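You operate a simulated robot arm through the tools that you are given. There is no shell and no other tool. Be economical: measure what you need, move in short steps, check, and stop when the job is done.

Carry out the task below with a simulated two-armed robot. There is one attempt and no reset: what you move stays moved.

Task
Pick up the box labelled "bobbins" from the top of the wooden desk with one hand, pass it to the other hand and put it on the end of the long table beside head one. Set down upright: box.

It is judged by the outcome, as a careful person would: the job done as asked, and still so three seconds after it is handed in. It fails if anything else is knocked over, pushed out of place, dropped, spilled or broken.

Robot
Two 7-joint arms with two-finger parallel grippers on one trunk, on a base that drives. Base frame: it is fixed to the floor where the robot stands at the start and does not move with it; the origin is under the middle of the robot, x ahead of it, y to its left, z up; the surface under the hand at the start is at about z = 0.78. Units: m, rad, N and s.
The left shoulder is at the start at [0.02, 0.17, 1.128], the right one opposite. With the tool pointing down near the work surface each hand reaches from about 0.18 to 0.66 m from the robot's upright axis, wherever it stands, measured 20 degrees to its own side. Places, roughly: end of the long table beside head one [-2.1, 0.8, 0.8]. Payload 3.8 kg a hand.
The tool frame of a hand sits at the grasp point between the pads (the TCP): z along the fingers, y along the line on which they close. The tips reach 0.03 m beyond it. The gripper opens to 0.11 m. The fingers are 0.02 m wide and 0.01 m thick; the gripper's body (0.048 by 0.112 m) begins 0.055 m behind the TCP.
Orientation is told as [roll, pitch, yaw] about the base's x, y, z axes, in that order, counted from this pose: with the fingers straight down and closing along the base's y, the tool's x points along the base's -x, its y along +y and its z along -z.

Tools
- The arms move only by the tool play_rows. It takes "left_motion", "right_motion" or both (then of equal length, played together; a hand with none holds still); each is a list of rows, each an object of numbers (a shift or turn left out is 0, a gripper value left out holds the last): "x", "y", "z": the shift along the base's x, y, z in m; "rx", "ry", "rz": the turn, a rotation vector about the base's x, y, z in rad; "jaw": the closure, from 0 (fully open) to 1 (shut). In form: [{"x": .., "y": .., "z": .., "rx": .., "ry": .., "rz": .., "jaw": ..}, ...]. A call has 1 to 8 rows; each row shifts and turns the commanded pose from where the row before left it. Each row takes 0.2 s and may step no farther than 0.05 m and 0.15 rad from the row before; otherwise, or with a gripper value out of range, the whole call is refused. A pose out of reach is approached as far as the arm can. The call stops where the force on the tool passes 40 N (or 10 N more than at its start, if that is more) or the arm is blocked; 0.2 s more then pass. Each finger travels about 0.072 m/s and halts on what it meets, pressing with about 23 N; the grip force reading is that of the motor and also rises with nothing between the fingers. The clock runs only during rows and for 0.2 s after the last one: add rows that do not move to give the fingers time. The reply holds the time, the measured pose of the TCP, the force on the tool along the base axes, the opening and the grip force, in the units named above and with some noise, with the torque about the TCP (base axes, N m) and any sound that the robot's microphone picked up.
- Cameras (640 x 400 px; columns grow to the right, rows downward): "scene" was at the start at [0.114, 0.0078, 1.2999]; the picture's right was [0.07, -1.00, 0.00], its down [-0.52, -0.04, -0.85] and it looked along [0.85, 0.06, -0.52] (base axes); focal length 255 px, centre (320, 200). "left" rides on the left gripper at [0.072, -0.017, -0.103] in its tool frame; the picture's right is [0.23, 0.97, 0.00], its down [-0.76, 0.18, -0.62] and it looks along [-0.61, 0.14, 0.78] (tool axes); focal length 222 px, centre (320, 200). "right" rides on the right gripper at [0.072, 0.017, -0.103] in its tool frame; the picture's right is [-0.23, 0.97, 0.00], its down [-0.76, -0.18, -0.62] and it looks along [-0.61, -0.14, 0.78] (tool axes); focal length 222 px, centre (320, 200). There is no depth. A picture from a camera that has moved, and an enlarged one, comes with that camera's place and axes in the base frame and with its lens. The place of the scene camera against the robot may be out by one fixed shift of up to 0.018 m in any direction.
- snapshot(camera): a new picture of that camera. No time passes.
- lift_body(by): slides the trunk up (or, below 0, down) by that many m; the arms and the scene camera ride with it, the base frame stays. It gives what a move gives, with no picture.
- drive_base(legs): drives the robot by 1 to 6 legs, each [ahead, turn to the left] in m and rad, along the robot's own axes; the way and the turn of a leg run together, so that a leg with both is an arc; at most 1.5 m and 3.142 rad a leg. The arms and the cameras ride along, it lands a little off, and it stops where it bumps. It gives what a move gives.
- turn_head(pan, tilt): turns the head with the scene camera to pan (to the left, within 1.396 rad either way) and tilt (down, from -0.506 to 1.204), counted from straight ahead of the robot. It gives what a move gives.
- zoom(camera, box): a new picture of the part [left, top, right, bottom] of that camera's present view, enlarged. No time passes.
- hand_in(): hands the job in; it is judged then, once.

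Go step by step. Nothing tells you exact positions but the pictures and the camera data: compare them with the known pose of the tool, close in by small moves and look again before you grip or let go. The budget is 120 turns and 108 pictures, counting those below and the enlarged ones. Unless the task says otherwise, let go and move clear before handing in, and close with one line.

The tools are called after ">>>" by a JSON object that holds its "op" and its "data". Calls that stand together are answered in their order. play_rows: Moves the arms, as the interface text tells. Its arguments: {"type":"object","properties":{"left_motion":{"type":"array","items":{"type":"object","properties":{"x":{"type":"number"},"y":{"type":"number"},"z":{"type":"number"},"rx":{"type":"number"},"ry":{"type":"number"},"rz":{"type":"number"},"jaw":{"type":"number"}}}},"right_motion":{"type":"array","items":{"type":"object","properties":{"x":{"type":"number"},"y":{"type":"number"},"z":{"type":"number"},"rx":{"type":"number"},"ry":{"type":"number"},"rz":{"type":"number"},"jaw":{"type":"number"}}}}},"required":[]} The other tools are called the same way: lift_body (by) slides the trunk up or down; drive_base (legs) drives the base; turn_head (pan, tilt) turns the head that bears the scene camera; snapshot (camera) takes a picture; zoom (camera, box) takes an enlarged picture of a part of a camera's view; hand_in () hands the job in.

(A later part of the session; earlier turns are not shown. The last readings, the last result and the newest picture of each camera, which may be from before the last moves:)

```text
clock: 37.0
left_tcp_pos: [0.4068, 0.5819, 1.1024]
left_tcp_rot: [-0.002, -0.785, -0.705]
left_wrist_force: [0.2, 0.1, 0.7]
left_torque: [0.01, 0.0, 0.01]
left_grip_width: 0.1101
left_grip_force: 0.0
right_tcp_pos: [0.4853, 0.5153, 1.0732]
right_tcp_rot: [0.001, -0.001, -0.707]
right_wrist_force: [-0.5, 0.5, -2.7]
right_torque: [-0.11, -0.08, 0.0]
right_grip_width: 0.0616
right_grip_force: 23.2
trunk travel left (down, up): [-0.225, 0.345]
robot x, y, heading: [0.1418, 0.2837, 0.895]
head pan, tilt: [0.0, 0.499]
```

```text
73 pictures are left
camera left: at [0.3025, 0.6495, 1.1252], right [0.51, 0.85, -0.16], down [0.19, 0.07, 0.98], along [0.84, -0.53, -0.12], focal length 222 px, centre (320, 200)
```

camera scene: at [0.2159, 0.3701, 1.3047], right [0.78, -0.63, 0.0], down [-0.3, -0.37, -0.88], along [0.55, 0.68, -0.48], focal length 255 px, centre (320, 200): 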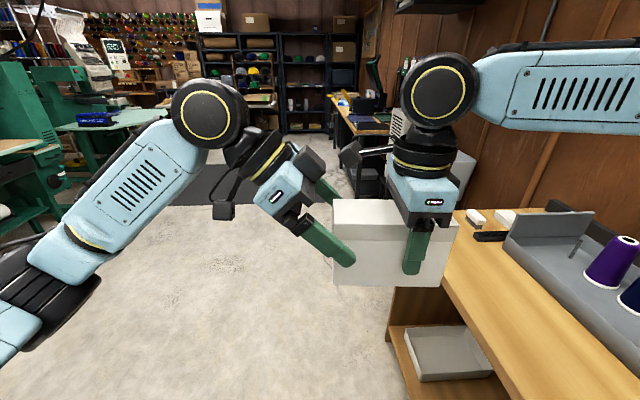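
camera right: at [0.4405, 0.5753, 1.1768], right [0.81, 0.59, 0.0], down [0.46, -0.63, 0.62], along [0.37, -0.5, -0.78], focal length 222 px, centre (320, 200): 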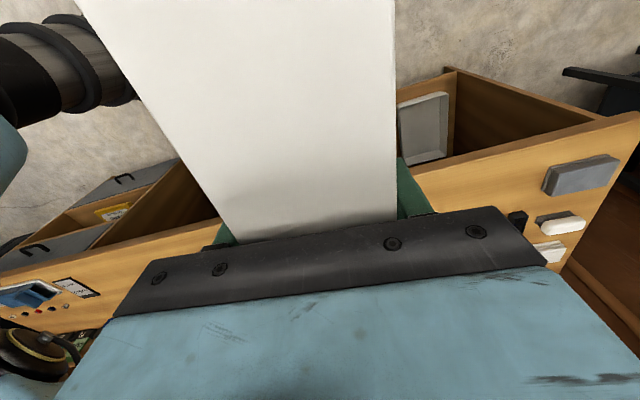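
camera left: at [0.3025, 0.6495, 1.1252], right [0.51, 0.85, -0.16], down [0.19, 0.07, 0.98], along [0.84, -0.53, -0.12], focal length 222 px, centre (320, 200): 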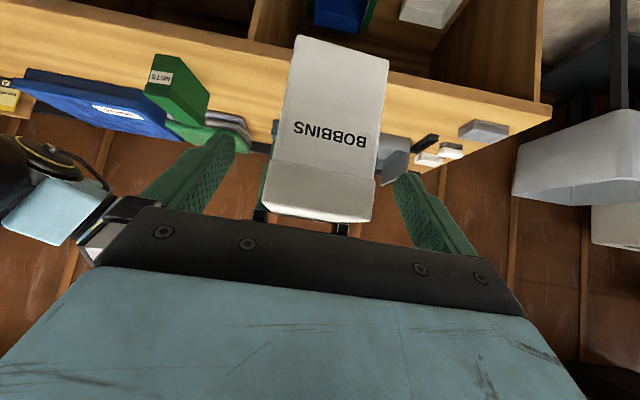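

Clearances look fine. Finishing the approach.

>>> {"op": "play_rows", "data": {"left_motion": [{"x": 0.0074, "y": -0.0062, "z": -0.0094}, {"x": 0.0074, "y": -0.0062, "z": -0.0094}, {"x": 0.0064, "y": -0.0055, "z": -0.0084}, {"x": 0}]}}

>>> {"op": "zoom", "data": {"camera": "scene", "box": [220, 100, 480, 300]}}

>>> {"op": "snapshot", "data": {"camera": "left"}}

```text
clock: 38.0
left_tcp_pos: [0.4286, 0.5632, 1.0753]
left_tcp_rot: [-0.001, -0.784, -0.706]
left_wrist_force: [0.5, -0.2, -0.6]
left_torque: [0.03, 0.01, -0.03]
left_grip_width: 0.11
left_grip_force: 0.1
right_tcp_pos: [0.4859, 0.5164, 1.0722]
right_tcp_rot: [0.0, 0.001, -0.707]
right_wrist_force: [1.2, 0.1, -3.4]
right_torque: [-0.07, -0.06, 0.0]
right_grip_width: 0.0619
right_grip_force: 22.8
trunk travel left (down, up): [-0.225, 0.345]
robot x, y, heading: [0.141, 0.281, 0.89]
head pan, tilt: [0.0, 0.499]
```

```text
2.00 times, centred on (350, 200) of scene
camera zoom: at [0.2159, 0.37, 1.3047], right [0.78, -0.63, 0.0], down [-0.3, -0.37, -0.88], along [0.55, 0.68, -0.48], focal length 510 px, centre (260, 200)
```

zoom: 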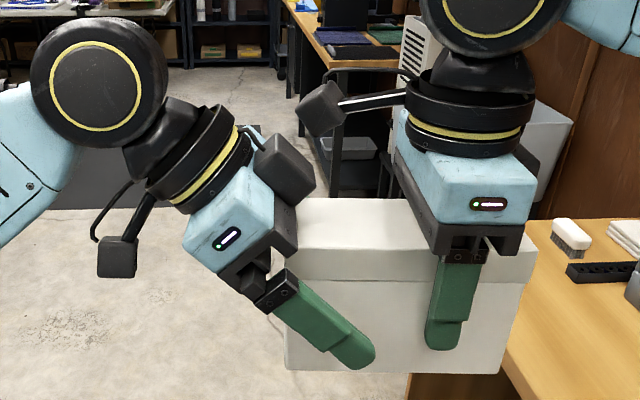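

```text
71 pictures are left
camera left: at [0.3237, 0.6317, 1.0975], right [0.51, 0.85, -0.16], down [0.19, 0.07, 0.98], along [0.84, -0.53, -0.12], focal length 222 px, centre (320, 200)
```

left: 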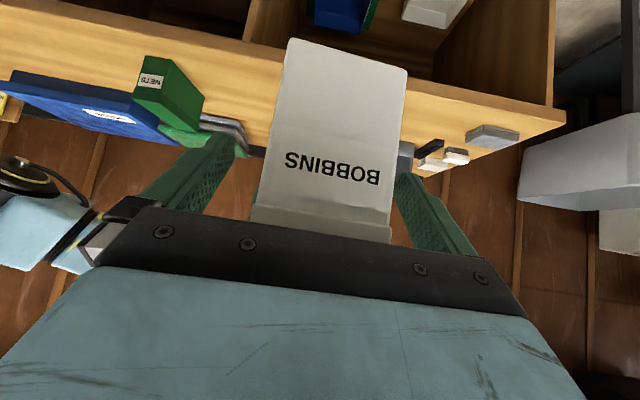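

Fingers straddle the left end and nothing touches. Closing the left hand.

>>> {"op": "play_rows", "data": {"left_motion": [{"jaw": 0.3}, {"jaw": 0.5}, {"jaw": 1}, {"jaw": 1}, {"jaw": 1}, {"jaw": 1}]}}

>>> {"op": "zoom", "data": {"camera": "scene", "box": [220, 100, 480, 300]}}

```text
clock: 39.4
left_tcp_pos: [0.4287, 0.5638, 1.0748]
left_tcp_rot: [-0.001, -0.784, -0.703]
left_wrist_force: [3.5, 3.8, -0.4]
left_torque: [-0.12, 0.09, -0.05]
left_grip_width: 0.0619
left_grip_force: 22.8
right_tcp_pos: [0.4847, 0.5166, 1.0725]
right_tcp_rot: [-0.003, 0.0, -0.705]
right_wrist_force: [-3.2, -3.4, -2.2]
right_torque: [0.1, -0.08, 0.47]
right_grip_width: 0.0619
right_grip_force: 23.1
trunk travel left (down, up): [-0.225, 0.345]
robot x, y, heading: [0.1417, 0.2832, 0.886]
head pan, tilt: [0.0, 0.499]
```

```text
2.00 times, centred on (350, 200) of scene
camera zoom: at [0.216, 0.37, 1.3047], right [0.78, -0.63, 0.0], down [-0.3, -0.37, -0.88], along [0.55, 0.68, -0.48], focal length 510 px, centre (260, 200)
```

zoom: 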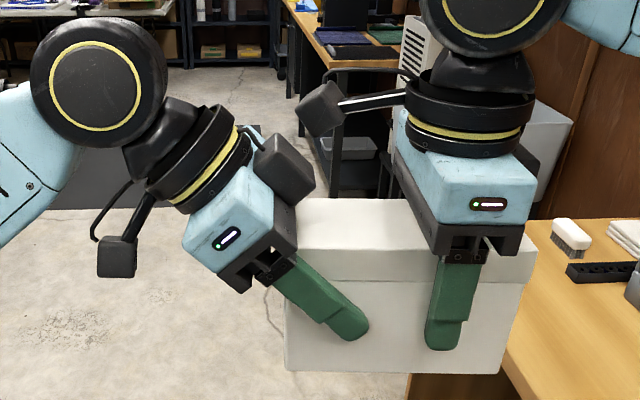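

Both hands hold it. Releasing the right hand, then raising it straight off.

>>> {"op": "play_rows", "data": {"right_motion": [{"jaw": 0.3}, {"jaw": 0.2}, {"jaw": 0}, {"jaw": 0}, {"jaw": 0}]}}

>>> {"op": "zoom", "data": {"camera": "scene", "box": [220, 100, 480, 300]}}

```text
clock: 40.6
left_tcp_pos: [0.4291, 0.5636, 1.0745]
left_tcp_rot: [-0.001, -0.784, -0.706]
left_wrist_force: [0.6, -0.3, -1.0]
left_torque: [0.09, 0.11, 0.02]
left_grip_width: 0.0618
left_grip_force: 23.5
right_tcp_pos: [0.4855, 0.5161, 1.0719]
right_tcp_rot: [0.0, 0.002, -0.709]
right_wrist_force: [0.1, -0.7, -1.8]
right_torque: [0.02, -0.05, 0.01]
right_grip_width: 0.1099
right_grip_force: 0.1
trunk travel left (down, up): [-0.225, 0.345]
robot x, y, heading: [0.142, 0.281, 0.892]
head pan, tilt: [0.0, 0.499]
```

```text
2.00 times, centred on (350, 200) of scene
camera zoom: at [0.216, 0.37, 1.3047], right [0.78, -0.63, 0.0], down [-0.3, -0.37, -0.88], along [0.55, 0.68, -0.48], focal length 510 px, centre (260, 200)
```

zoom: 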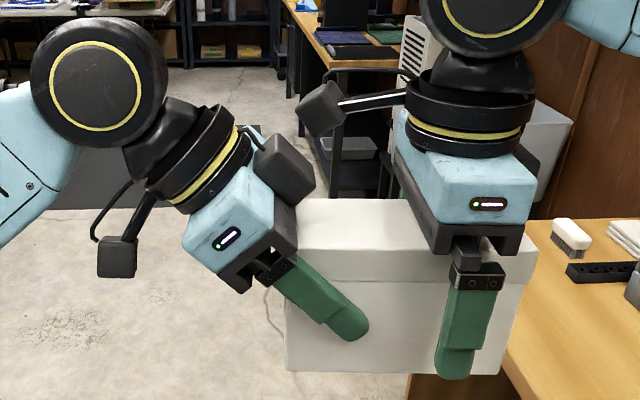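

Box stays level. Lifting the right hand away in small steps.

>>> {"op": "play_rows", "data": {"right_motion": [{"z": 0.01}, {"z": 0.01}, {"z": 0.015}, {"x": 0}]}}

>>> {"op": "zoom", "data": {"camera": "scene", "box": [220, 100, 480, 300]}}

```text
clock: 41.6
left_tcp_pos: [0.429, 0.5634, 1.0752]
left_tcp_rot: [-0.001, -0.784, -0.705]
left_wrist_force: [1.0, -0.1, -0.1]
left_torque: [0.13, 0.11, -0.01]
left_grip_width: 0.062
left_grip_force: 22.4
right_tcp_pos: [0.4865, 0.5146, 1.1079]
right_tcp_rot: [-0.003, 0.002, -0.705]
right_wrist_force: [-0.2, 0.9, -0.5]
right_torque: [-0.02, 0.01, -0.01]
right_grip_width: 0.1099
right_grip_force: 0.0
trunk travel left (down, up): [-0.225, 0.345]
robot x, y, heading: [0.1409, 0.2821, 0.884]
head pan, tilt: [0.0, 0.499]
```

```text
2.00 times, centred on (350, 200) of scene
camera zoom: at [0.216, 0.3701, 1.3047], right [0.78, -0.63, 0.0], down [-0.3, -0.37, -0.88], along [0.55, 0.68, -0.48], focal length 510 px, centre (260, 200)
```

zoom: 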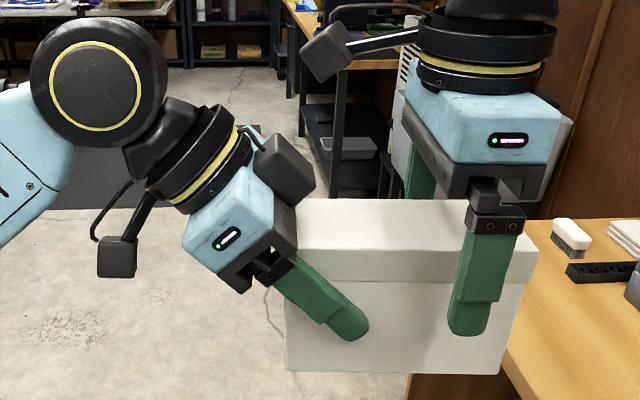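

The box holds level in the left hand alone. Raising and withdrawing the right hand fully.

>>> {"op": "play_rows", "data": {"right_motion": [{"z": 0.03}, {"z": 0.03}, {"z": 0.03}, {"x": 0.03, "y": -0.024, "z": 0.01}, {"x": 0.03, "y": -0.024}, {"x": 0.03, "y": -0.024}, {"x": 0.03, "y": -0.024}, {"x": 0}]}}

>>> {"op": "turn_head", "data": {"pan": 1.39, "tilt": 0.35}}

>>> {"op": "snapshot", "data": {"camera": "scene"}}

```text
clock: 43.4
left_tcp_pos: [0.4293, 0.5636, 1.0738]
left_tcp_rot: [-0.002, -0.786, -0.705]
left_wrist_force: [0.7, 0.7, 0.6]
left_torque: [0.1, 0.11, -0.06]
left_grip_width: 0.0622
left_grip_force: 22.9
right_tcp_pos: [0.6238, 0.4089, 1.1905]
right_tcp_rot: [-0.001, -0.001, -0.705]
right_wrist_force: [0.4, -0.5, -0.2]
right_torque: [0.0, 0.01, -0.05]
right_grip_width: 0.1099
right_grip_force: 0.1
right hand out of reach, approached as far as the arm can: row 1, 2, 3
trunk travel left (down, up): [-0.225, 0.345]
robot x, y, heading: [0.1405, 0.2805, 0.89]
head pan, tilt: [0.0, 0.499]
```

```text
clock: 44.9
left_tcp_pos: [0.4289, 0.565, 1.0742]
left_tcp_rot: [-0.002, -0.785, -0.705]
left_wrist_force: [-0.1, -0.4, 0.0]
left_torque: [0.11, 0.12, 0.03]
left_grip_width: 0.0618
left_grip_force: 23.3
right_tcp_pos: [0.6228, 0.4084, 1.1891]
right_tcp_rot: [-0.001, 0.0, -0.706]
right_wrist_force: [-0.8, 1.3, 0.6]
right_torque: [0.01, 0.02, 0.02]
right_grip_width: 0.1099
right_grip_force: 0.1
trunk travel left (down, up): [-0.225, 0.345]
robot x, y, heading: [0.1408, 0.2834, 0.888]
head pan, tilt: [1.389, 0.351]
```

```text
67 pictures are left
camera scene: at [0.0982, 0.37, 1.3184], right [0.76, 0.65, 0.0], down [0.22, -0.26, -0.94], along [-0.61, 0.71, -0.34], focal length 255 px, centre (320, 200)
```

scene: 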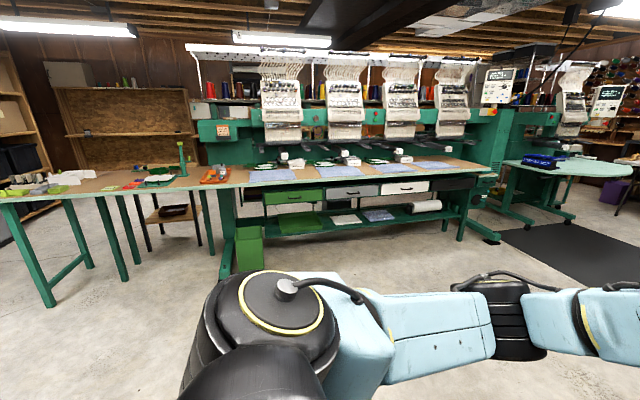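

The long machine table is ahead on the left. I'll zoom in on its left end and the head labels.

>>> {"op": "zoom", "data": {"camera": "scene", "box": [0, 110, 280, 280]}}

>>> {"op": "zoom", "data": {"camera": "scene", "box": [190, 90, 500, 200]}}

```text
2.29 times, centred on (140, 195) of scene
camera zoom: at [0.0982, 0.37, 1.3184], right [0.76, 0.65, 0.0], down [0.22, -0.26, -0.94], along [-0.61, 0.71, -0.34], focal length 582 px, centre (731, 211)
```

zoom: 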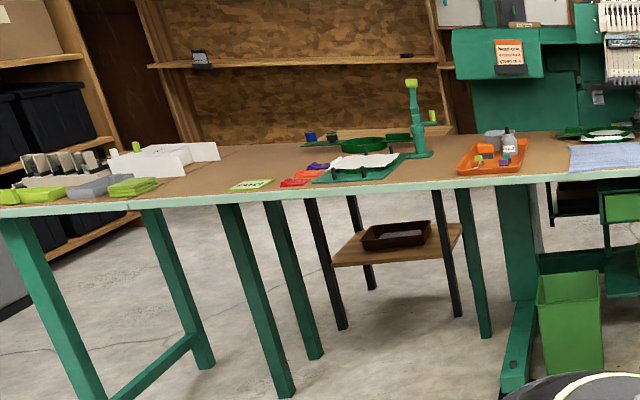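

```text
2.06 times, centred on (345, 145) of scene
camera zoom: at [0.0982, 0.37, 1.3184], right [0.76, 0.65, 0.0], down [0.22, -0.26, -0.94], along [-0.61, 0.71, -0.34], focal length 526 px, centre (268, 314)
```

zoom: 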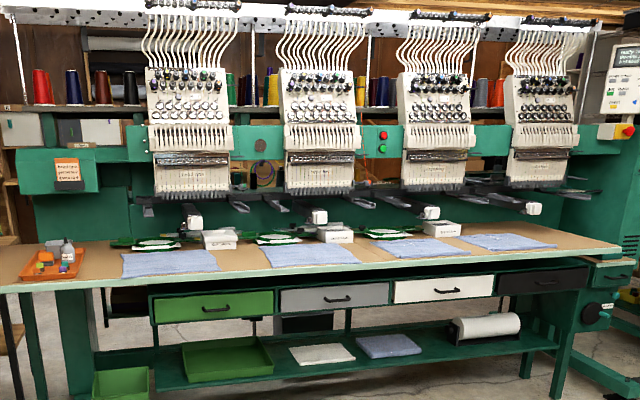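

Head one is the leftmost; the target spot (−2.1, 0.8) lies at the table section left of it, with loose cards and trays nearby. I'll turn and drive closer for a better look, carrying the box in front.

>>> {"op": "drive_base", "data": {"legs": [[0, 1.2], [0, 1.07], [1.15, 0], [0, -0.7]]}}

>>> {"op": "turn_head", "data": {"pan": 0, "tilt": 0.45}}

>>> {"op": "snapshot", "data": {"camera": "scene"}}

```text
clock: 58.3
left_tcp_pos: [-1.2718, 0.5655, 1.0749]
left_tcp_rot: [-0.001, -0.783, 0.848]
left_wrist_force: [-0.8, -0.2, -0.1]
left_torque: [-0.14, 0.12, -0.02]
left_grip_width: 0.062
left_grip_force: 23.2
right_tcp_pos: [-1.1148, 0.7558, 1.1898]
right_tcp_rot: [0.0, 0.0, 0.849]
right_wrist_force: [1.1, -0.2, 0.2]
right_torque: [-0.01, -0.01, -0.01]
right_grip_width: 0.1099
right_grip_force: 0.1
trunk travel left (down, up): [-0.225, 0.345]
robot x, y, heading: [-0.9952, 0.2701, 2.449]
head pan, tilt: [1.389, 0.351]
```

```text
clock: 59.8
left_tcp_pos: [-1.2722, 0.5628, 1.0744]
left_tcp_rot: [-0.003, -0.784, 0.847]
left_wrist_force: [0.3, -0.3, 0.0]
left_torque: [-0.1, 0.1, 0.0]
left_grip_width: 0.062
left_grip_force: 23.1
right_tcp_pos: [-1.1146, 0.7547, 1.1893]
right_tcp_rot: [0.0, 0.0, 0.848]
right_wrist_force: [-0.2, -0.3, -0.9]
right_torque: [-0.01, -0.02, 0.01]
right_grip_width: 0.11
right_grip_force: 0.0
trunk travel left (down, up): [-0.225, 0.345]
robot x, y, heading: [-0.9955, 0.2734, 2.445]
head pan, tilt: [0.0, 0.45]
```

```text
64 pictures are left
camera scene: at [-1.079, 0.3455, 1.3091], right [0.64, 0.77, 0.0], down [0.33, -0.28, -0.9], along [-0.69, 0.58, -0.44], focal length 255 px, centre (320, 200)
```

scene: 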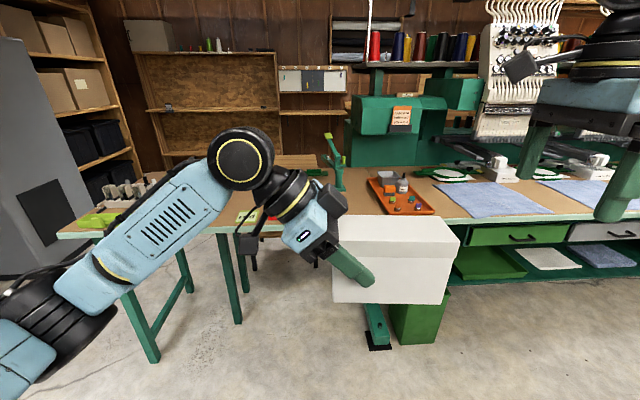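

The left arm hides the target area. I'll swing the body right and look left with the head.

>>> {"op": "drive_base", "data": {"legs": [[0, -0.8]]}}

>>> {"op": "turn_head", "data": {"pan": 1.2, "tilt": 0.45}}

>>> {"op": "snapshot", "data": {"camera": "scene"}}

```text
clock: 62.3
left_tcp_pos: [-0.9801, 0.674, 1.0745]
left_tcp_rot: [-0.004, -0.785, 0.05]
left_wrist_force: [-0.2, 0.0, 0.1]
left_torque: [-0.03, 0.16, -0.04]
left_grip_width: 0.0621
left_grip_force: 23.6
right_tcp_pos: [-0.7332, 0.6936, 1.1886]
right_tcp_rot: [-0.002, 0.0, 0.049]
right_wrist_force: [0.6, 0.8, 0.8]
right_torque: [-0.01, -0.02, 0.02]
right_grip_width: 0.1099
right_grip_force: 0.1
trunk travel left (down, up): [-0.225, 0.345]
robot x, y, heading: [-1.0005, 0.2728, 1.645]
head pan, tilt: [0.0, 0.45]
```

```text
clock: 63.7
left_tcp_pos: [-0.9808, 0.6738, 1.0747]
left_tcp_rot: [-0.002, -0.783, 0.052]
left_wrist_force: [-0.4, -0.9, -0.8]
left_torque: [-0.03, 0.12, -0.01]
left_grip_width: 0.062
left_grip_force: 22.8
right_tcp_pos: [-0.733, 0.6927, 1.1891]
right_tcp_rot: [-0.002, 0.001, 0.049]
right_wrist_force: [0.0, 0.3, 0.3]
right_torque: [0.02, 0.02, 0.0]
right_grip_width: 0.11
right_grip_force: 0.0
trunk travel left (down, up): [-0.225, 0.345]
robot x, y, heading: [-0.9954, 0.2708, 1.647]
head pan, tilt: [1.201, 0.45]
```

```text
63 pictures are left
camera scene: at [-1.0817, 0.3208, 1.3092], right [0.29, 0.96, 0.0], down [0.42, -0.13, -0.9], along [-0.86, 0.26, -0.44], focal length 255 px, centre (320, 200)
```

scene: 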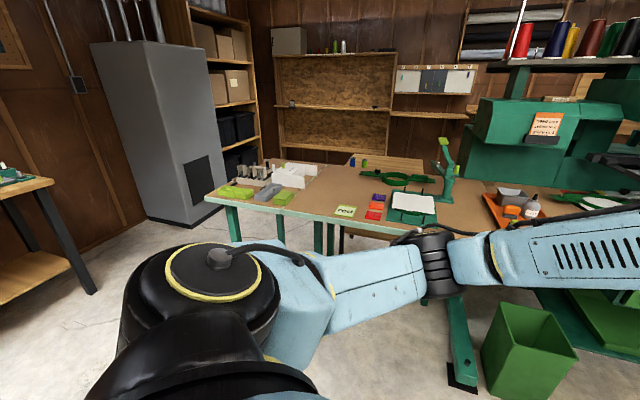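

>>> {"op": "zoom", "data": {"camera": "scene", "box": [200, 130, 400, 250]}}

>>> {"op": "zoom", "data": {"camera": "scene", "box": [330, 120, 560, 250]}}

```text
3.20 times, centred on (300, 190) of scene
camera zoom: at [-1.0817, 0.3208, 1.3092], right [0.29, 0.96, 0.0], down [0.42, -0.13, -0.9], along [-0.86, 0.26, -0.44], focal length 816 px, centre (384, 232)
```

zoom: 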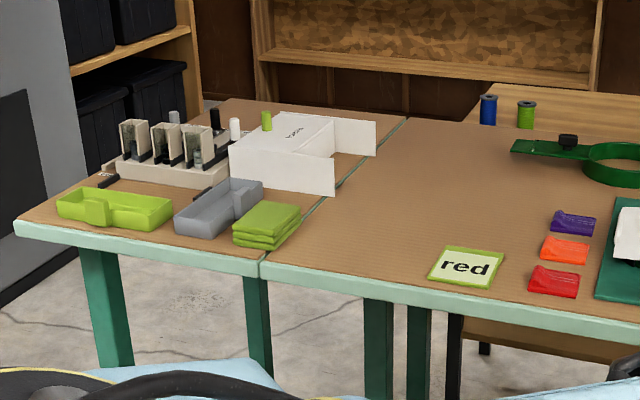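

```text
2.78 times, centred on (445, 185) of scene
camera zoom: at [-1.0817, 0.3208, 1.3092], right [0.29, 0.96, 0.0], down [0.42, -0.13, -0.9], along [-0.86, 0.26, -0.44], focal length 709 px, centre (-28, 242)
```

zoom: 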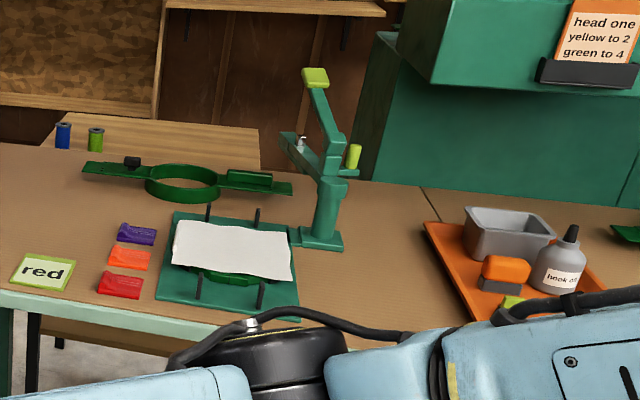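

The table's end section (between the seam and the "red" card / purple packets) has a clear patch. I plan to set the box centre at about e=−0.61, n=2.10 in table axes, i.e. (−2.07, 0.72), just behind the red card. Driving into place facing the table.

>>> {"op": "drive_base", "data": {"legs": [[0, 1.21], [0.52, 0], [0, -0.332]]}}

>>> {"op": "turn_head", "data": {"pan": 0.1, "tilt": 0.7}}

>>> {"op": "snapshot", "data": {"camera": "scene"}}

>>> {"op": "snapshot", "data": {"camera": "left"}}

```text
clock: 70.8
left_tcp_pos: [-1.7965, 0.6827, 1.0743]
left_tcp_rot: [-0.003, -0.782, 0.939]
left_wrist_force: [0.2, -0.1, 1.3]
left_torque: [-0.13, 0.09, 0.03]
left_grip_width: 0.062
left_grip_force: 22.7
right_tcp_pos: [-1.655, 0.8866, 1.1893]
right_tcp_rot: [-0.001, -0.001, 0.936]
right_wrist_force: [-0.3, 0.7, 0.0]
right_torque: [-0.03, -0.03, 0.01]
right_grip_width: 0.1102
right_grip_force: 0.0
trunk travel left (down, up): [-0.225, 0.345]
robot x, y, heading: [-1.4963, 0.4153, 2.532]
head pan, tilt: [1.201, 0.45]
```

```text
clock: 72.1
left_tcp_pos: [-1.7968, 0.682, 1.0746]
left_tcp_rot: [-0.004, -0.782, 0.938]
left_wrist_force: [0.6, 0.0, 0.2]
left_torque: [-0.12, 0.07, 0.03]
left_grip_width: 0.062
left_grip_force: 22.7
right_tcp_pos: [-1.6561, 0.8869, 1.1888]
right_tcp_rot: [0.0, 0.001, 0.938]
right_wrist_force: [0.2, 0.5, 0.5]
right_torque: [0.01, 0.01, 0.02]
right_grip_width: 0.1103
right_grip_force: 0.0
trunk travel left (down, up): [-0.225, 0.345]
robot x, y, heading: [-1.4934, 0.4163, 2.533]
head pan, tilt: [0.099, 0.7]
```

```text
60 pictures are left
camera scene: at [-1.5828, 0.4705, 1.287], right [0.49, 0.87, 0.0], down [0.56, -0.31, -0.76], along [-0.67, 0.37, -0.64], focal length 255 px, centre (320, 200)
```

scene: 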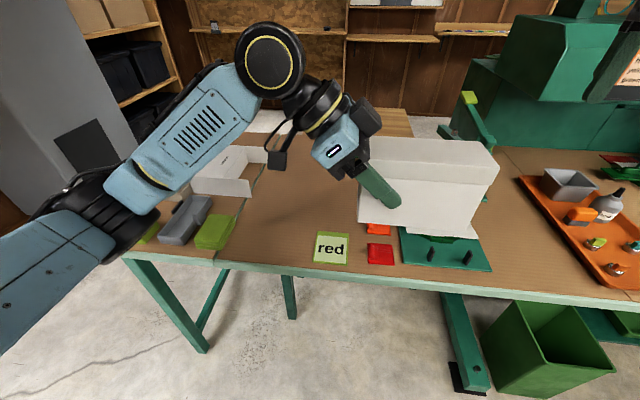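

```text
59 pictures are left
camera left: at [-1.8566, 0.5717, 1.0972], right [-0.88, 0.45, -0.16], down [-0.09, 0.19, 0.98], along [0.47, 0.87, -0.13], focal length 222 px, centre (320, 200)
```

left: 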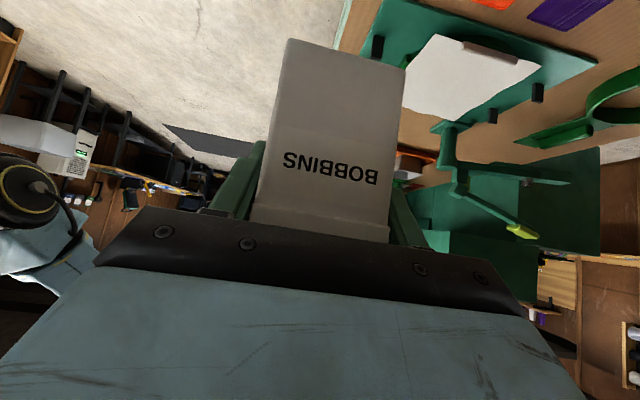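

Refined view: red card back edge near n≈2.01–2.04 with the packets right of e≈−0.48. I'll move the box out over the free patch at the carrying height.

>>> {"op": "play_rows", "data": {"left_motion": [{"x": -0.03}, {"x": -0.041}, {"x": -0.041}, {"x": -0.041}, {"x": -0.041}, {"x": -0.041}, {"x": -0.041}, {"x": -0.01}]}}

>>> {"op": "snapshot", "data": {"camera": "scene"}}

>>> {"op": "snapshot", "data": {"camera": "left"}}

>>> {"op": "snapshot", "data": {"camera": "right"}}

```text
clock: 73.9
left_tcp_pos: [-2.0818, 0.6813, 1.0757]
left_tcp_rot: [0.0, -0.781, 0.935]
left_wrist_force: [-0.9, 0.3, -2.8]
left_torque: [-0.1, 0.07, 0.02]
left_grip_width: 0.062
left_grip_force: 22.9
right_tcp_pos: [-1.6561, 0.8866, 1.1886]
right_tcp_rot: [-0.002, -0.001, 0.937]
right_wrist_force: [0.7, 0.6, 0.1]
right_torque: [-0.01, -0.01, 0.03]
right_grip_width: 0.1101
right_grip_force: 0.0
trunk travel left (down, up): [-0.225, 0.345]
robot x, y, heading: [-1.4955, 0.4164, 2.54]
head pan, tilt: [0.099, 0.7]
```

```text
58 pictures are left
camera scene: at [-1.5827, 0.4705, 1.287], right [0.49, 0.87, 0.0], down [0.56, -0.31, -0.76], along [-0.67, 0.37, -0.64], focal length 255 px, centre (320, 200)
```

scene: 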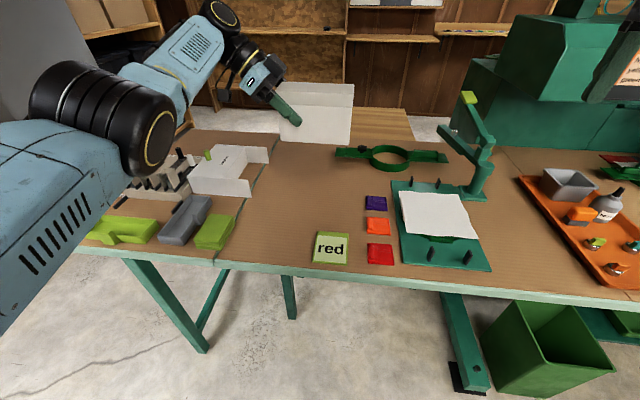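

```text
57 pictures are left
camera left: at [-2.1411, 0.5714, 1.0981], right [-0.88, 0.45, -0.16], down [-0.08, 0.19, 0.98], along [0.47, 0.87, -0.13], focal length 222 px, centre (320, 200)
```

left: 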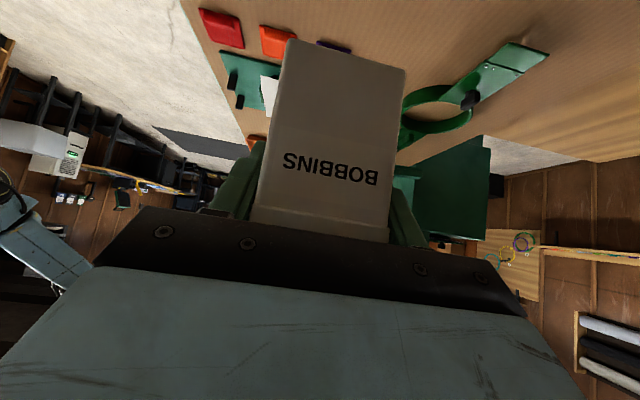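

```text
56 pictures are left
camera right: at [-1.7135, 0.8375, 1.2931], right [-0.65, 0.76, 0.0], down [0.59, 0.51, 0.62], along [0.47, 0.4, -0.78], focal length 222 px, centre (320, 200)
```

right: 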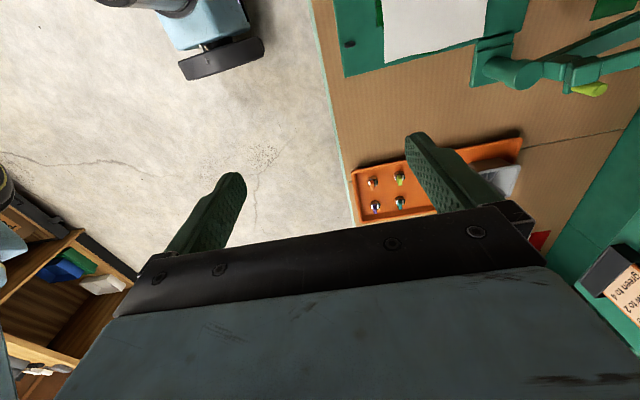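

I have a clear view of the free patch. Nudging the box a little toward the robot (clear of the white carton wing), then lowering part way.

>>> {"op": "play_rows", "data": {"left_motion": [{"x": 0.029, "y": -0.002}, {"z": -0.03}, {"z": -0.035}, {"z": -0.035}, {"z": -0.03}, {"z": -0.015}, {"x": 0}]}}

>>> {"op": "snapshot", "data": {"camera": "scene"}}

>>> {"op": "snapshot", "data": {"camera": "left"}}

```text
clock: 75.5
left_tcp_pos: [-2.0536, 0.6788, 0.9291]
left_tcp_rot: [-0.003, -0.782, 0.939]
left_wrist_force: [0.1, 0.1, -3.3]
left_torque: [-0.13, 0.1, -0.02]
left_grip_width: 0.0619
left_grip_force: 23.2
right_tcp_pos: [-1.6565, 0.8874, 1.1898]
right_tcp_rot: [-0.001, 0.0, 0.937]
right_wrist_force: [-0.7, -0.9, -1.0]
right_torque: [0.02, 0.01, 0.03]
right_grip_width: 0.1102
right_grip_force: 0.0
trunk travel left (down, up): [-0.225, 0.345]
robot x, y, heading: [-1.4926, 0.412, 2.533]
head pan, tilt: [0.099, 0.7]
```

```text
55 pictures are left
camera scene: at [-1.5829, 0.4705, 1.287], right [0.49, 0.87, 0.0], down [0.56, -0.31, -0.76], along [-0.67, 0.37, -0.64], focal length 255 px, centre (320, 200)
```

scene: 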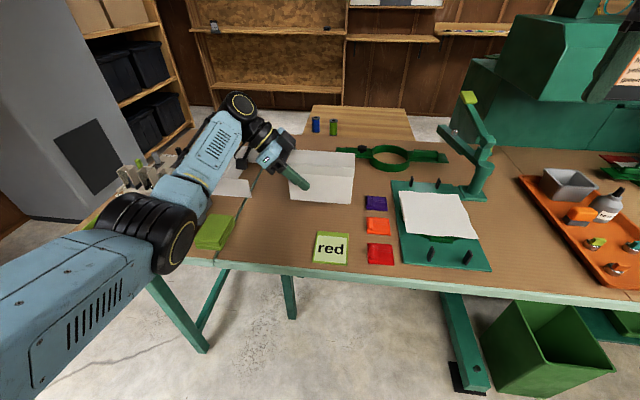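

```text
54 pictures are left
camera left: at [-2.1136, 0.5696, 0.9519], right [-0.88, 0.45, -0.16], down [-0.09, 0.19, 0.98], along [0.47, 0.87, -0.13], focal length 222 px, centre (320, 200)
```

left: 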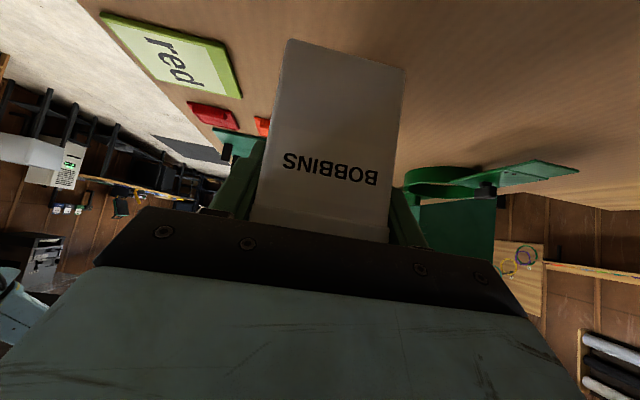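

The box is over the free patch, but the left elbow is hanging fairly low near the lime and grey trays. I'll raise the trunk so the elbow gains height, then lower the hand.

>>> {"op": "lift_body", "data": {"by": 0.15}}

>>> {"op": "play_rows", "data": {"left_motion": [{"z": -0.03}, {"z": -0.03}, {"z": -0.03}, {"z": -0.03}, {"z": -0.03}, {"x": 0}]}}

>>> {"op": "snapshot", "data": {"camera": "scene"}}

```text
clock: 77.2
left_tcp_pos: [-2.0531, 0.6793, 1.0792]
left_tcp_rot: [-0.002, -0.783, 0.938]
left_wrist_force: [-0.2, 0.0, -2.8]
left_torque: [-0.09, 0.11, 0.0]
left_grip_width: 0.062
left_grip_force: 22.4
right_tcp_pos: [-1.6563, 0.8877, 1.3383]
right_tcp_rot: [-0.002, 0.0, 0.936]
right_wrist_force: [0.3, -0.1, 0.8]
right_torque: [0.0, 0.01, 0.01]
right_grip_width: 0.1102
right_grip_force: 0.1
trunk travel left (down, up): [-0.375, 0.195]
robot x, y, heading: [-1.4971, 0.4182, 2.534]
head pan, tilt: [0.099, 0.7]
```

```text
clock: 78.7
left_tcp_pos: [-2.0469, 0.676, 0.9307]
left_tcp_rot: [-0.002, -0.786, 0.938]
left_wrist_force: [0.0, 0.4, -2.8]
left_torque: [-0.12, 0.1, 0.02]
left_grip_width: 0.0617
left_grip_force: 22.9
left hand out of reach, approached as far as the arm can: row 5
right_tcp_pos: [-1.6561, 0.887, 1.3382]
right_tcp_rot: [-0.002, 0.001, 0.939]
right_wrist_force: [-1.2, 0.2, 0.2]
right_torque: [-0.02, -0.01, -0.01]
right_grip_width: 0.1097
right_grip_force: 0.2
trunk travel left (down, up): [-0.375, 0.195]
robot x, y, heading: [-1.493, 0.4179, 2.534]
head pan, tilt: [0.099, 0.7]
```

```text
53 pictures are left
camera scene: at [-1.5828, 0.4708, 1.437], right [0.49, 0.87, 0.0], down [0.56, -0.31, -0.76], along [-0.67, 0.37, -0.64], focal length 255 px, centre (320, 200)
```

scene: 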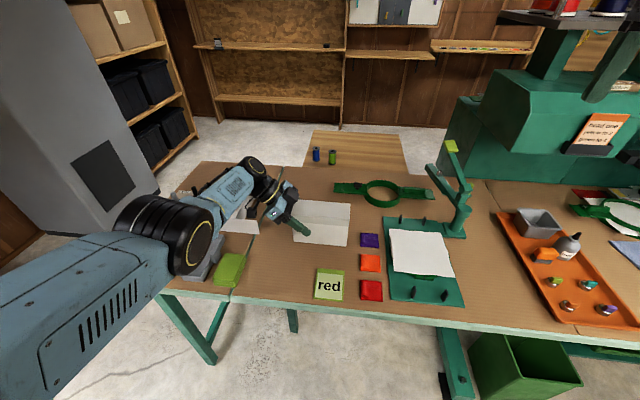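

Elbow is better but the reach is at its limit. I'll pull the hand back 0.1 m (slightly up), drive 0.1 m forward, and go on.

>>> {"op": "play_rows", "data": {"left_motion": [{"z": 0.03}, {"x": 0.027, "y": -0.019}, {"x": 0.027, "y": -0.019}, {"x": 0.0275, "y": -0.02}, {"x": 0}]}}

>>> {"op": "drive_base", "data": {"legs": [[0.1, 0]]}}

>>> {"op": "snapshot", "data": {"camera": "scene"}}

>>> {"op": "snapshot", "data": {"camera": "left"}}

```text
clock: 79.8
left_tcp_pos: [-1.9648, 0.617, 0.9616]
left_tcp_rot: [-0.005, -0.783, 0.94]
left_wrist_force: [-0.8, 0.3, -2.3]
left_torque: [-0.13, 0.05, -0.01]
left_grip_width: 0.0619
left_grip_force: 23.2
right_tcp_pos: [-1.6562, 0.8873, 1.3396]
right_tcp_rot: [-0.001, -0.001, 0.937]
right_wrist_force: [0.9, 0.0, 0.8]
right_torque: [0.0, 0.01, -0.02]
right_grip_width: 0.1101
right_grip_force: 0.1
trunk travel left (down, up): [-0.375, 0.195]
robot x, y, heading: [-1.4929, 0.4152, 2.537]
head pan, tilt: [0.099, 0.7]
```

```text
clock: 81.0
left_tcp_pos: [-2.0448, 0.6743, 0.9616]
left_tcp_rot: [-0.003, -0.784, 0.938]
left_wrist_force: [-0.7, -0.5, -3.0]
left_torque: [-0.1, 0.05, 0.01]
left_grip_width: 0.0619
left_grip_force: 22.4
right_tcp_pos: [-1.7379, 0.9443, 1.3384]
right_tcp_rot: [-0.002, -0.001, 0.935]
right_wrist_force: [0.2, 0.0, 0.4]
right_torque: [0.0, -0.01, 0.0]
right_grip_width: 0.11
right_grip_force: 0.0
trunk travel left (down, up): [-0.375, 0.195]
robot x, y, heading: [-1.5727, 0.4723, 2.53]
head pan, tilt: [0.099, 0.7]
```

```text
52 pictures are left
camera scene: at [-1.6649, 0.5276, 1.4369], right [0.49, 0.87, 0.0], down [0.56, -0.31, -0.76], along [-0.67, 0.37, -0.64], focal length 255 px, centre (320, 200)
```

scene: 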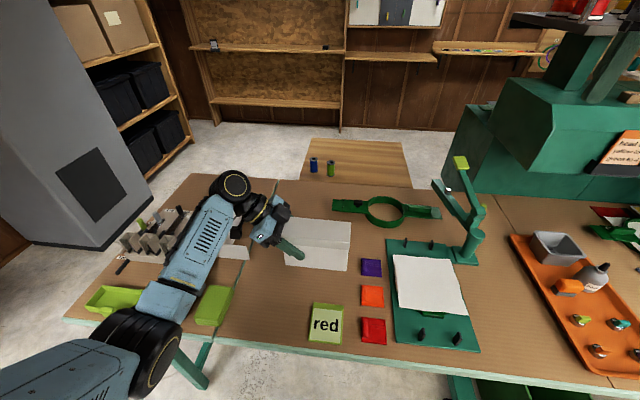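

```text
51 pictures are left
camera left: at [-2.1056, 0.5641, 0.9842], right [-0.88, 0.45, -0.16], down [-0.09, 0.19, 0.98], along [0.47, 0.87, -0.13], focal length 222 px, centre (320, 200)
```

left: 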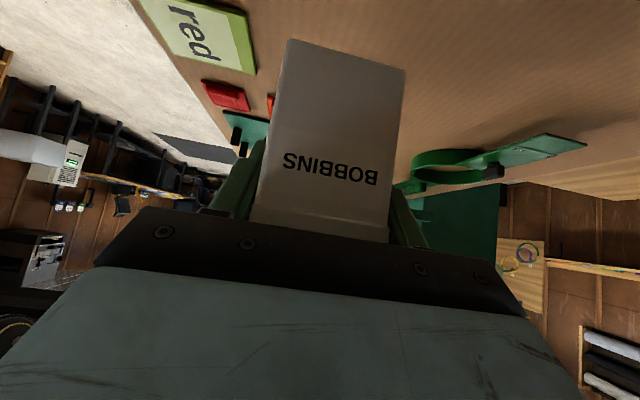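

Elbow is now clear of the table items and the box is above the free patch (gaps ≈5 cm to the card, ≈4 cm to the packets). Lowering in small steps.

>>> {"op": "play_rows", "data": {"left_motion": [{"z": -0.02}, {"z": -0.02}, {"z": -0.015}, {"x": 0}]}}

>>> {"op": "zoom", "data": {"camera": "scene", "box": [80, 160, 400, 360]}}

>>> {"op": "snapshot", "data": {"camera": "left"}}

```text
clock: 82.0
left_tcp_pos: [-2.0447, 0.6739, 0.9054]
left_tcp_rot: [-0.003, -0.783, 0.939]
left_wrist_force: [0.4, 0.4, -3.4]
left_torque: [-0.12, 0.11, -0.03]
left_grip_width: 0.0619
left_grip_force: 22.9
right_tcp_pos: [-1.7368, 0.9424, 1.3391]
right_tcp_rot: [-0.003, 0.001, 0.934]
right_wrist_force: [0.1, -0.4, -0.5]
right_torque: [0.02, 0.01, 0.03]
right_grip_width: 0.11
right_grip_force: 0.1
trunk travel left (down, up): [-0.375, 0.195]
robot x, y, heading: [-1.5747, 0.472, 2.531]
head pan, tilt: [0.099, 0.7]
```

```text
2.00 times, centred on (240, 260) of scene
camera zoom: at [-1.6644, 0.5273, 1.4369], right [0.49, 0.87, 0.0], down [0.56, -0.31, -0.76], along [-0.67, 0.37, -0.64], focal length 510 px, centre (480, 80)
```

zoom: 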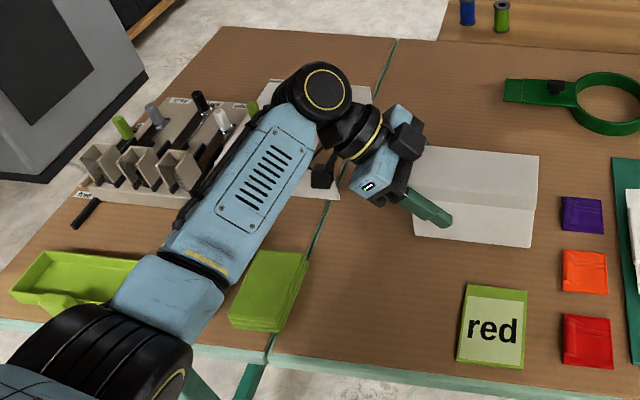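

```text
49 pictures are left
camera left: at [-2.105, 0.5646, 0.929], right [-0.88, 0.45, -0.16], down [-0.09, 0.19, 0.98], along [0.47, 0.87, -0.13], focal length 222 px, centre (320, 200)
```

left: 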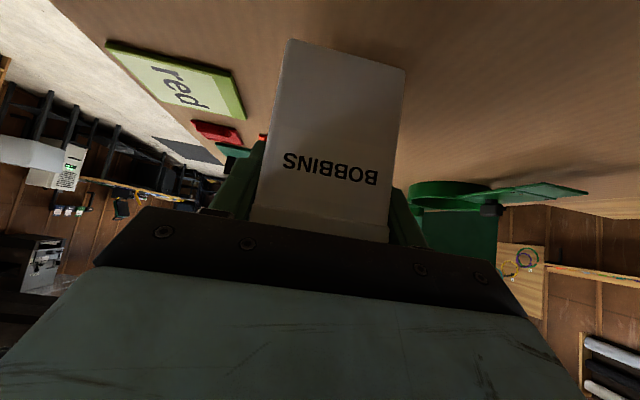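

Triangulating the card from two heights gives the table top at z ≈ 0.82, so about 2 cm remain. Lowering gently until contact.

>>> {"op": "play_rows", "data": {"left_motion": [{"z": -0.006}, {"z": -0.006}, {"z": -0.004}, {"x": 0}]}}

>>> {"op": "zoom", "data": {"camera": "scene", "box": [220, 190, 400, 310]}}

```text
clock: 83.0
left_tcp_pos: [-2.0448, 0.6752, 0.8909]
left_tcp_rot: [-0.004, -0.784, 0.939]
left_wrist_force: [0.3, 0.0, -3.3]
left_torque: [-0.09, 0.08, -0.01]
left_grip_width: 0.062
left_grip_force: 23.0
right_tcp_pos: [-1.7367, 0.9432, 1.3382]
right_tcp_rot: [-0.002, -0.001, 0.935]
right_wrist_force: [0.4, 0.3, -0.1]
right_torque: [0.02, -0.02, 0.03]
right_grip_width: 0.1102
right_grip_force: 0.0
trunk travel left (down, up): [-0.375, 0.195]
robot x, y, heading: [-1.5747, 0.472, 2.532]
head pan, tilt: [0.099, 0.7]
```

```text
3.33 times, centred on (310, 250) of scene
camera zoom: at [-1.6643, 0.5272, 1.437], right [0.49, 0.87, 0.0], down [0.56, -0.31, -0.76], along [-0.67, 0.37, -0.64], focal length 850 px, centre (353, 33)
```

zoom: 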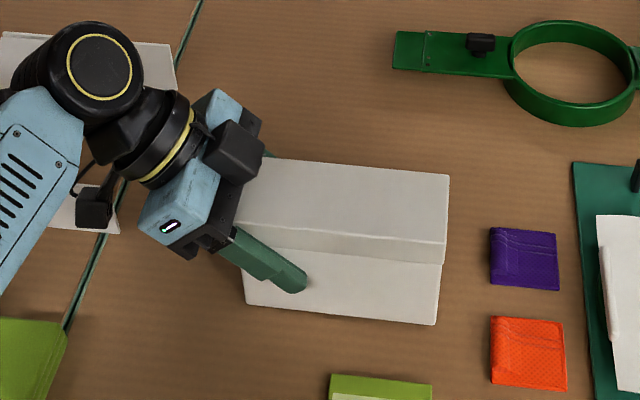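

Still about 0.8 cm up, nothing touched. Continuing down in 3 mm steps until the wrist feels the table.

>>> {"op": "play_rows", "data": {"left_motion": [{"z": -0.003}, {"z": -0.003}, {"x": 0}]}}

>>> {"op": "play_rows", "data": {"left_motion": [{"z": -0.002}, {"z": -0.001}, {"x": 0}]}}

```text
clock: 83.8
left_tcp_pos: [-2.0443, 0.6745, 0.8851]
left_tcp_rot: [-0.004, -0.786, 0.937]
left_wrist_force: [0.2, -0.5, -0.8]
left_torque: [-0.14, 0.16, 0.02]
left_grip_width: 0.0619
left_grip_force: 22.7
right_tcp_pos: [-1.7374, 0.9425, 1.3396]
right_tcp_rot: [-0.003, 0.001, 0.935]
right_wrist_force: [0.2, 0.1, 0.7]
right_torque: [0.02, 0.04, 0.01]
right_grip_width: 0.1099
right_grip_force: 0.0
trunk travel left (down, up): [-0.375, 0.195]
robot x, y, heading: [-1.5803, 0.4717, 2.538]
head pan, tilt: [0.099, 0.7]
```

```text
clock: 84.6
left_tcp_pos: [-2.0446, 0.6734, 0.8852]
left_tcp_rot: [0.003, -0.788, 0.933]
left_wrist_force: [-1.5, -2.5, 19.8]
left_torque: [-0.53, -0.21, -0.21]
left_grip_width: 0.0618
left_grip_force: 23.1
right_tcp_pos: [-1.7354, 0.942, 1.3399]
right_tcp_rot: [0.0, 0.0, 0.937]
right_wrist_force: [-1.1, 0.3, 0.0]
right_torque: [0.01, -0.01, -0.02]
right_grip_width: 0.1101
right_grip_force: 0.0
trunk travel left (down, up): [-0.375, 0.195]
robot x, y, heading: [-1.5748, 0.4731, 2.532]
head pan, tilt: [0.099, 0.7]
```

Contact made (20 N at z 0.885). Easing off 2 mm and checking before release.

>>> {"op": "play_rows", "data": {"left_motion": [{"z": 0.0025}, {"x": 0}]}}

>>> {"op": "zoom", "data": {"camera": "scene", "box": [220, 190, 400, 310]}}

>>> {"op": "snapshot", "data": {"camera": "left"}}

```text
clock: 85.2
left_tcp_pos: [-2.0447, 0.6754, 0.8854]
left_tcp_rot: [0.0, -0.784, 0.938]
left_wrist_force: [-3.6, 1.2, 8.8]
left_torque: [0.79, 0.09, 0.24]
left_grip_width: 0.0618
left_grip_force: 22.8
right_tcp_pos: [-1.7366, 0.9431, 1.34]
right_tcp_rot: [-0.002, 0.0, 0.935]
right_wrist_force: [0.0, 0.3, -0.6]
right_torque: [0.01, -0.03, 0.01]
right_grip_width: 0.1101
right_grip_force: 0.1
trunk travel left (down, up): [-0.375, 0.195]
robot x, y, heading: [-1.5734, 0.4742, 2.532]
head pan, tilt: [0.099, 0.7]
```

```text
3.33 times, centred on (310, 250) of scene
camera zoom: at [-1.6638, 0.5269, 1.437], right [0.49, 0.87, 0.0], down [0.56, -0.31, -0.77], along [-0.67, 0.37, -0.64], focal length 850 px, centre (353, 33)
```

zoom: 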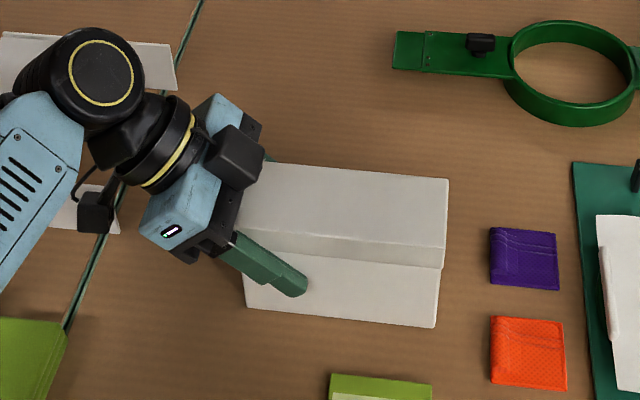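

```text
46 pictures are left
camera left: at [-2.1051, 0.564, 0.9075], right [-0.88, 0.45, -0.16], down [-0.08, 0.19, 0.98], along [0.47, 0.87, -0.12], focal length 222 px, centre (320, 200)
```

left: 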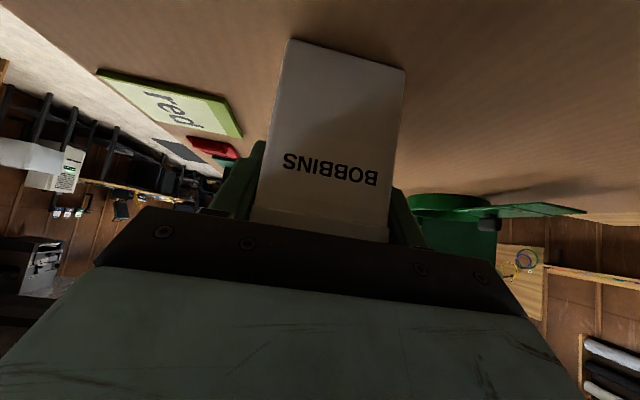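

>>> {"op": "play_rows", "data": {"left_motion": [{"z": 0.0015}, {"x": 0}, {"x": 0}]}}

```text
clock: 86.0
left_tcp_pos: [-2.0439, 0.6733, 0.8845]
left_tcp_rot: [-0.007, -0.783, 0.938]
left_wrist_force: [-1.0, 1.5, -0.4]
left_torque: [0.34, -0.03, 0.17]
left_grip_width: 0.0619
left_grip_force: 23.2
right_tcp_pos: [-1.7371, 0.9438, 1.3397]
right_tcp_rot: [-0.001, 0.0, 0.935]
right_wrist_force: [0.5, 0.1, -0.2]
right_torque: [-0.01, 0.02, 0.06]
right_grip_width: 0.1098
right_grip_force: 0.1
trunk travel left (down, up): [-0.375, 0.195]
robot x, y, heading: [-1.5775, 0.4726, 2.531]
head pan, tilt: [0.099, 0.7]
```

The wrist load is nearly neutral, so the box rests on the table. Opening the left hand partly.

>>> {"op": "play_rows", "data": {"left_motion": [{"jaw": 0.4}, {"jaw": 0.2}, {"jaw": 0.1}, {"jaw": 0.1}, {"x": 0}]}}

>>> {"op": "zoom", "data": {"camera": "scene", "box": [220, 190, 400, 310]}}

>>> {"op": "snapshot", "data": {"camera": "left"}}

```text
clock: 87.2
left_tcp_pos: [-2.0456, 0.675, 0.8856]
left_tcp_rot: [-0.004, -0.785, 0.937]
left_wrist_force: [0.4, 0.7, 0.8]
left_torque: [0.02, 0.0, 0.03]
left_grip_width: 0.0989
left_grip_force: 0.1
right_tcp_pos: [-1.7377, 0.9426, 1.3395]
right_tcp_rot: [-0.002, -0.001, 0.937]
right_wrist_force: [-0.4, 0.7, -0.6]
right_torque: [0.0, 0.02, 0.02]
right_grip_width: 0.1101
right_grip_force: 0.0
trunk travel left (down, up): [-0.375, 0.195]
robot x, y, heading: [-1.5782, 0.4734, 2.533]
head pan, tilt: [0.099, 0.7]
```

```text
3.33 times, centred on (310, 250) of scene
camera zoom: at [-1.6641, 0.5271, 1.437], right [0.49, 0.87, 0.0], down [0.56, -0.31, -0.76], along [-0.67, 0.37, -0.64], focal length 850 px, centre (353, 33)
```

zoom: 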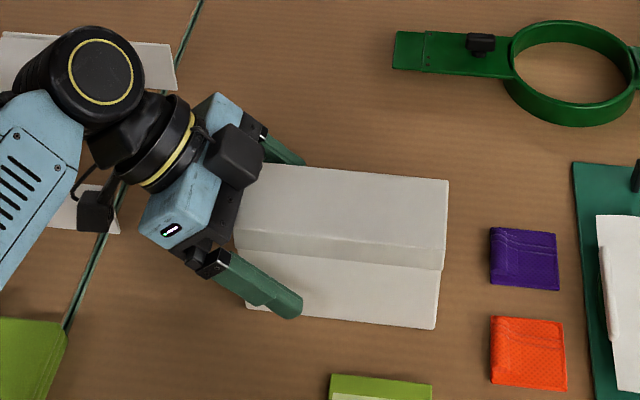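

```text
44 pictures are left
camera left: at [-2.105, 0.564, 0.9088], right [-0.88, 0.45, -0.16], down [-0.09, 0.19, 0.98], along [0.47, 0.87, -0.13], focal length 222 px, centre (320, 200)
```

left: 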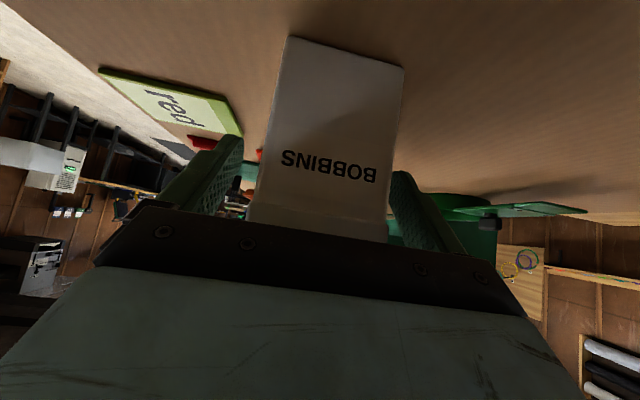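

Released, box stands upright. Raising the hand straight up clear of the box.

>>> {"op": "play_rows", "data": {"left_motion": [{"z": 0.01}, {"z": 0.02}, {"z": 0.03}, {"z": 0.04}, {"z": 0.04}, {"x": 0}]}}

>>> {"op": "snapshot", "data": {"camera": "scene"}}

```text
clock: 88.6
left_tcp_pos: [-2.0448, 0.6736, 1.0262]
left_tcp_rot: [-0.002, -0.784, 0.94]
left_wrist_force: [0.2, -0.5, -0.7]
left_torque: [0.02, 0.0, 0.0]
left_grip_width: 0.0993
left_grip_force: 0.0
right_tcp_pos: [-1.737, 0.9435, 1.3381]
right_tcp_rot: [-0.002, 0.0, 0.937]
right_wrist_force: [0.7, -0.9, 0.6]
right_torque: [-0.03, 0.01, -0.03]
right_grip_width: 0.11
right_grip_force: 0.0
trunk travel left (down, up): [-0.375, 0.195]
robot x, y, heading: [-1.5773, 0.4703, 2.536]
head pan, tilt: [0.099, 0.7]
```

```text
43 pictures are left
camera scene: at [-1.6641, 0.5271, 1.437], right [0.49, 0.87, 0.0], down [0.56, -0.31, -0.76], along [-0.67, 0.37, -0.64], focal length 255 px, centre (320, 200)
```

scene: 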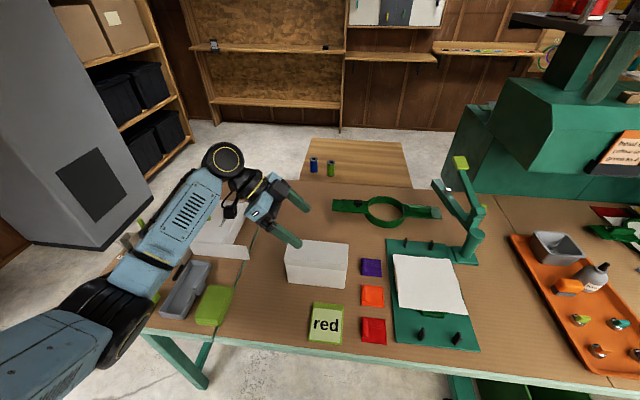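

The box is standing alone on the table and nothing else has moved. I'll raise and draw the hand back, then take a last look.

>>> {"op": "play_rows", "data": {"left_motion": [{"z": 0.04}, {"z": 0.04}, {"x": 0.033, "y": -0.023}, {"x": 0.033, "y": -0.023}, {"x": 0.033, "y": -0.023}, {"x": 0}]}}

>>> {"op": "zoom", "data": {"camera": "scene", "box": [100, 140, 480, 370]}}

```text
clock: 90.0
left_tcp_pos: [-1.9448, 0.6047, 1.1046]
left_tcp_rot: [-0.004, -0.784, 0.941]
left_wrist_force: [-0.2, 0.2, 0.3]
left_torque: [0.01, -0.02, 0.0]
left_grip_width: 0.0988
left_grip_force: 0.1
right_tcp_pos: [-1.7368, 0.9439, 1.3382]
right_tcp_rot: [-0.002, 0.0, 0.934]
right_wrist_force: [-1.1, -0.8, -0.3]
right_torque: [0.03, -0.01, 0.02]
right_grip_width: 0.1102
right_grip_force: 0.1
trunk travel left (down, up): [-0.375, 0.195]
robot x, y, heading: [-1.5773, 0.4708, 2.53]
head pan, tilt: [0.099, 0.7]
```

```text
1.68 times, centred on (290, 255) of scene
camera zoom: at [-1.6645, 0.5278, 1.4369], right [0.49, 0.87, 0.0], down [0.56, -0.31, -0.76], along [-0.67, 0.37, -0.64], focal length 429 px, centre (370, 107)
```

zoom: 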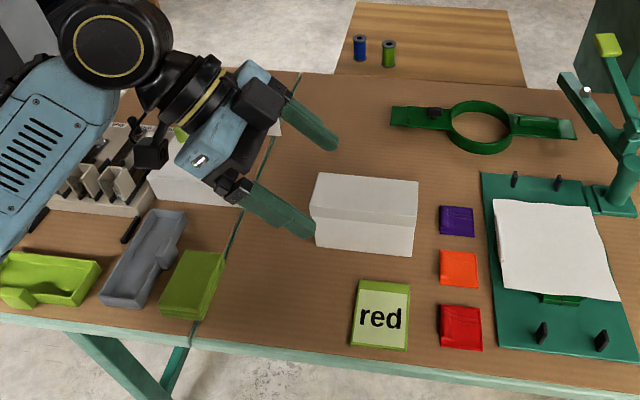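

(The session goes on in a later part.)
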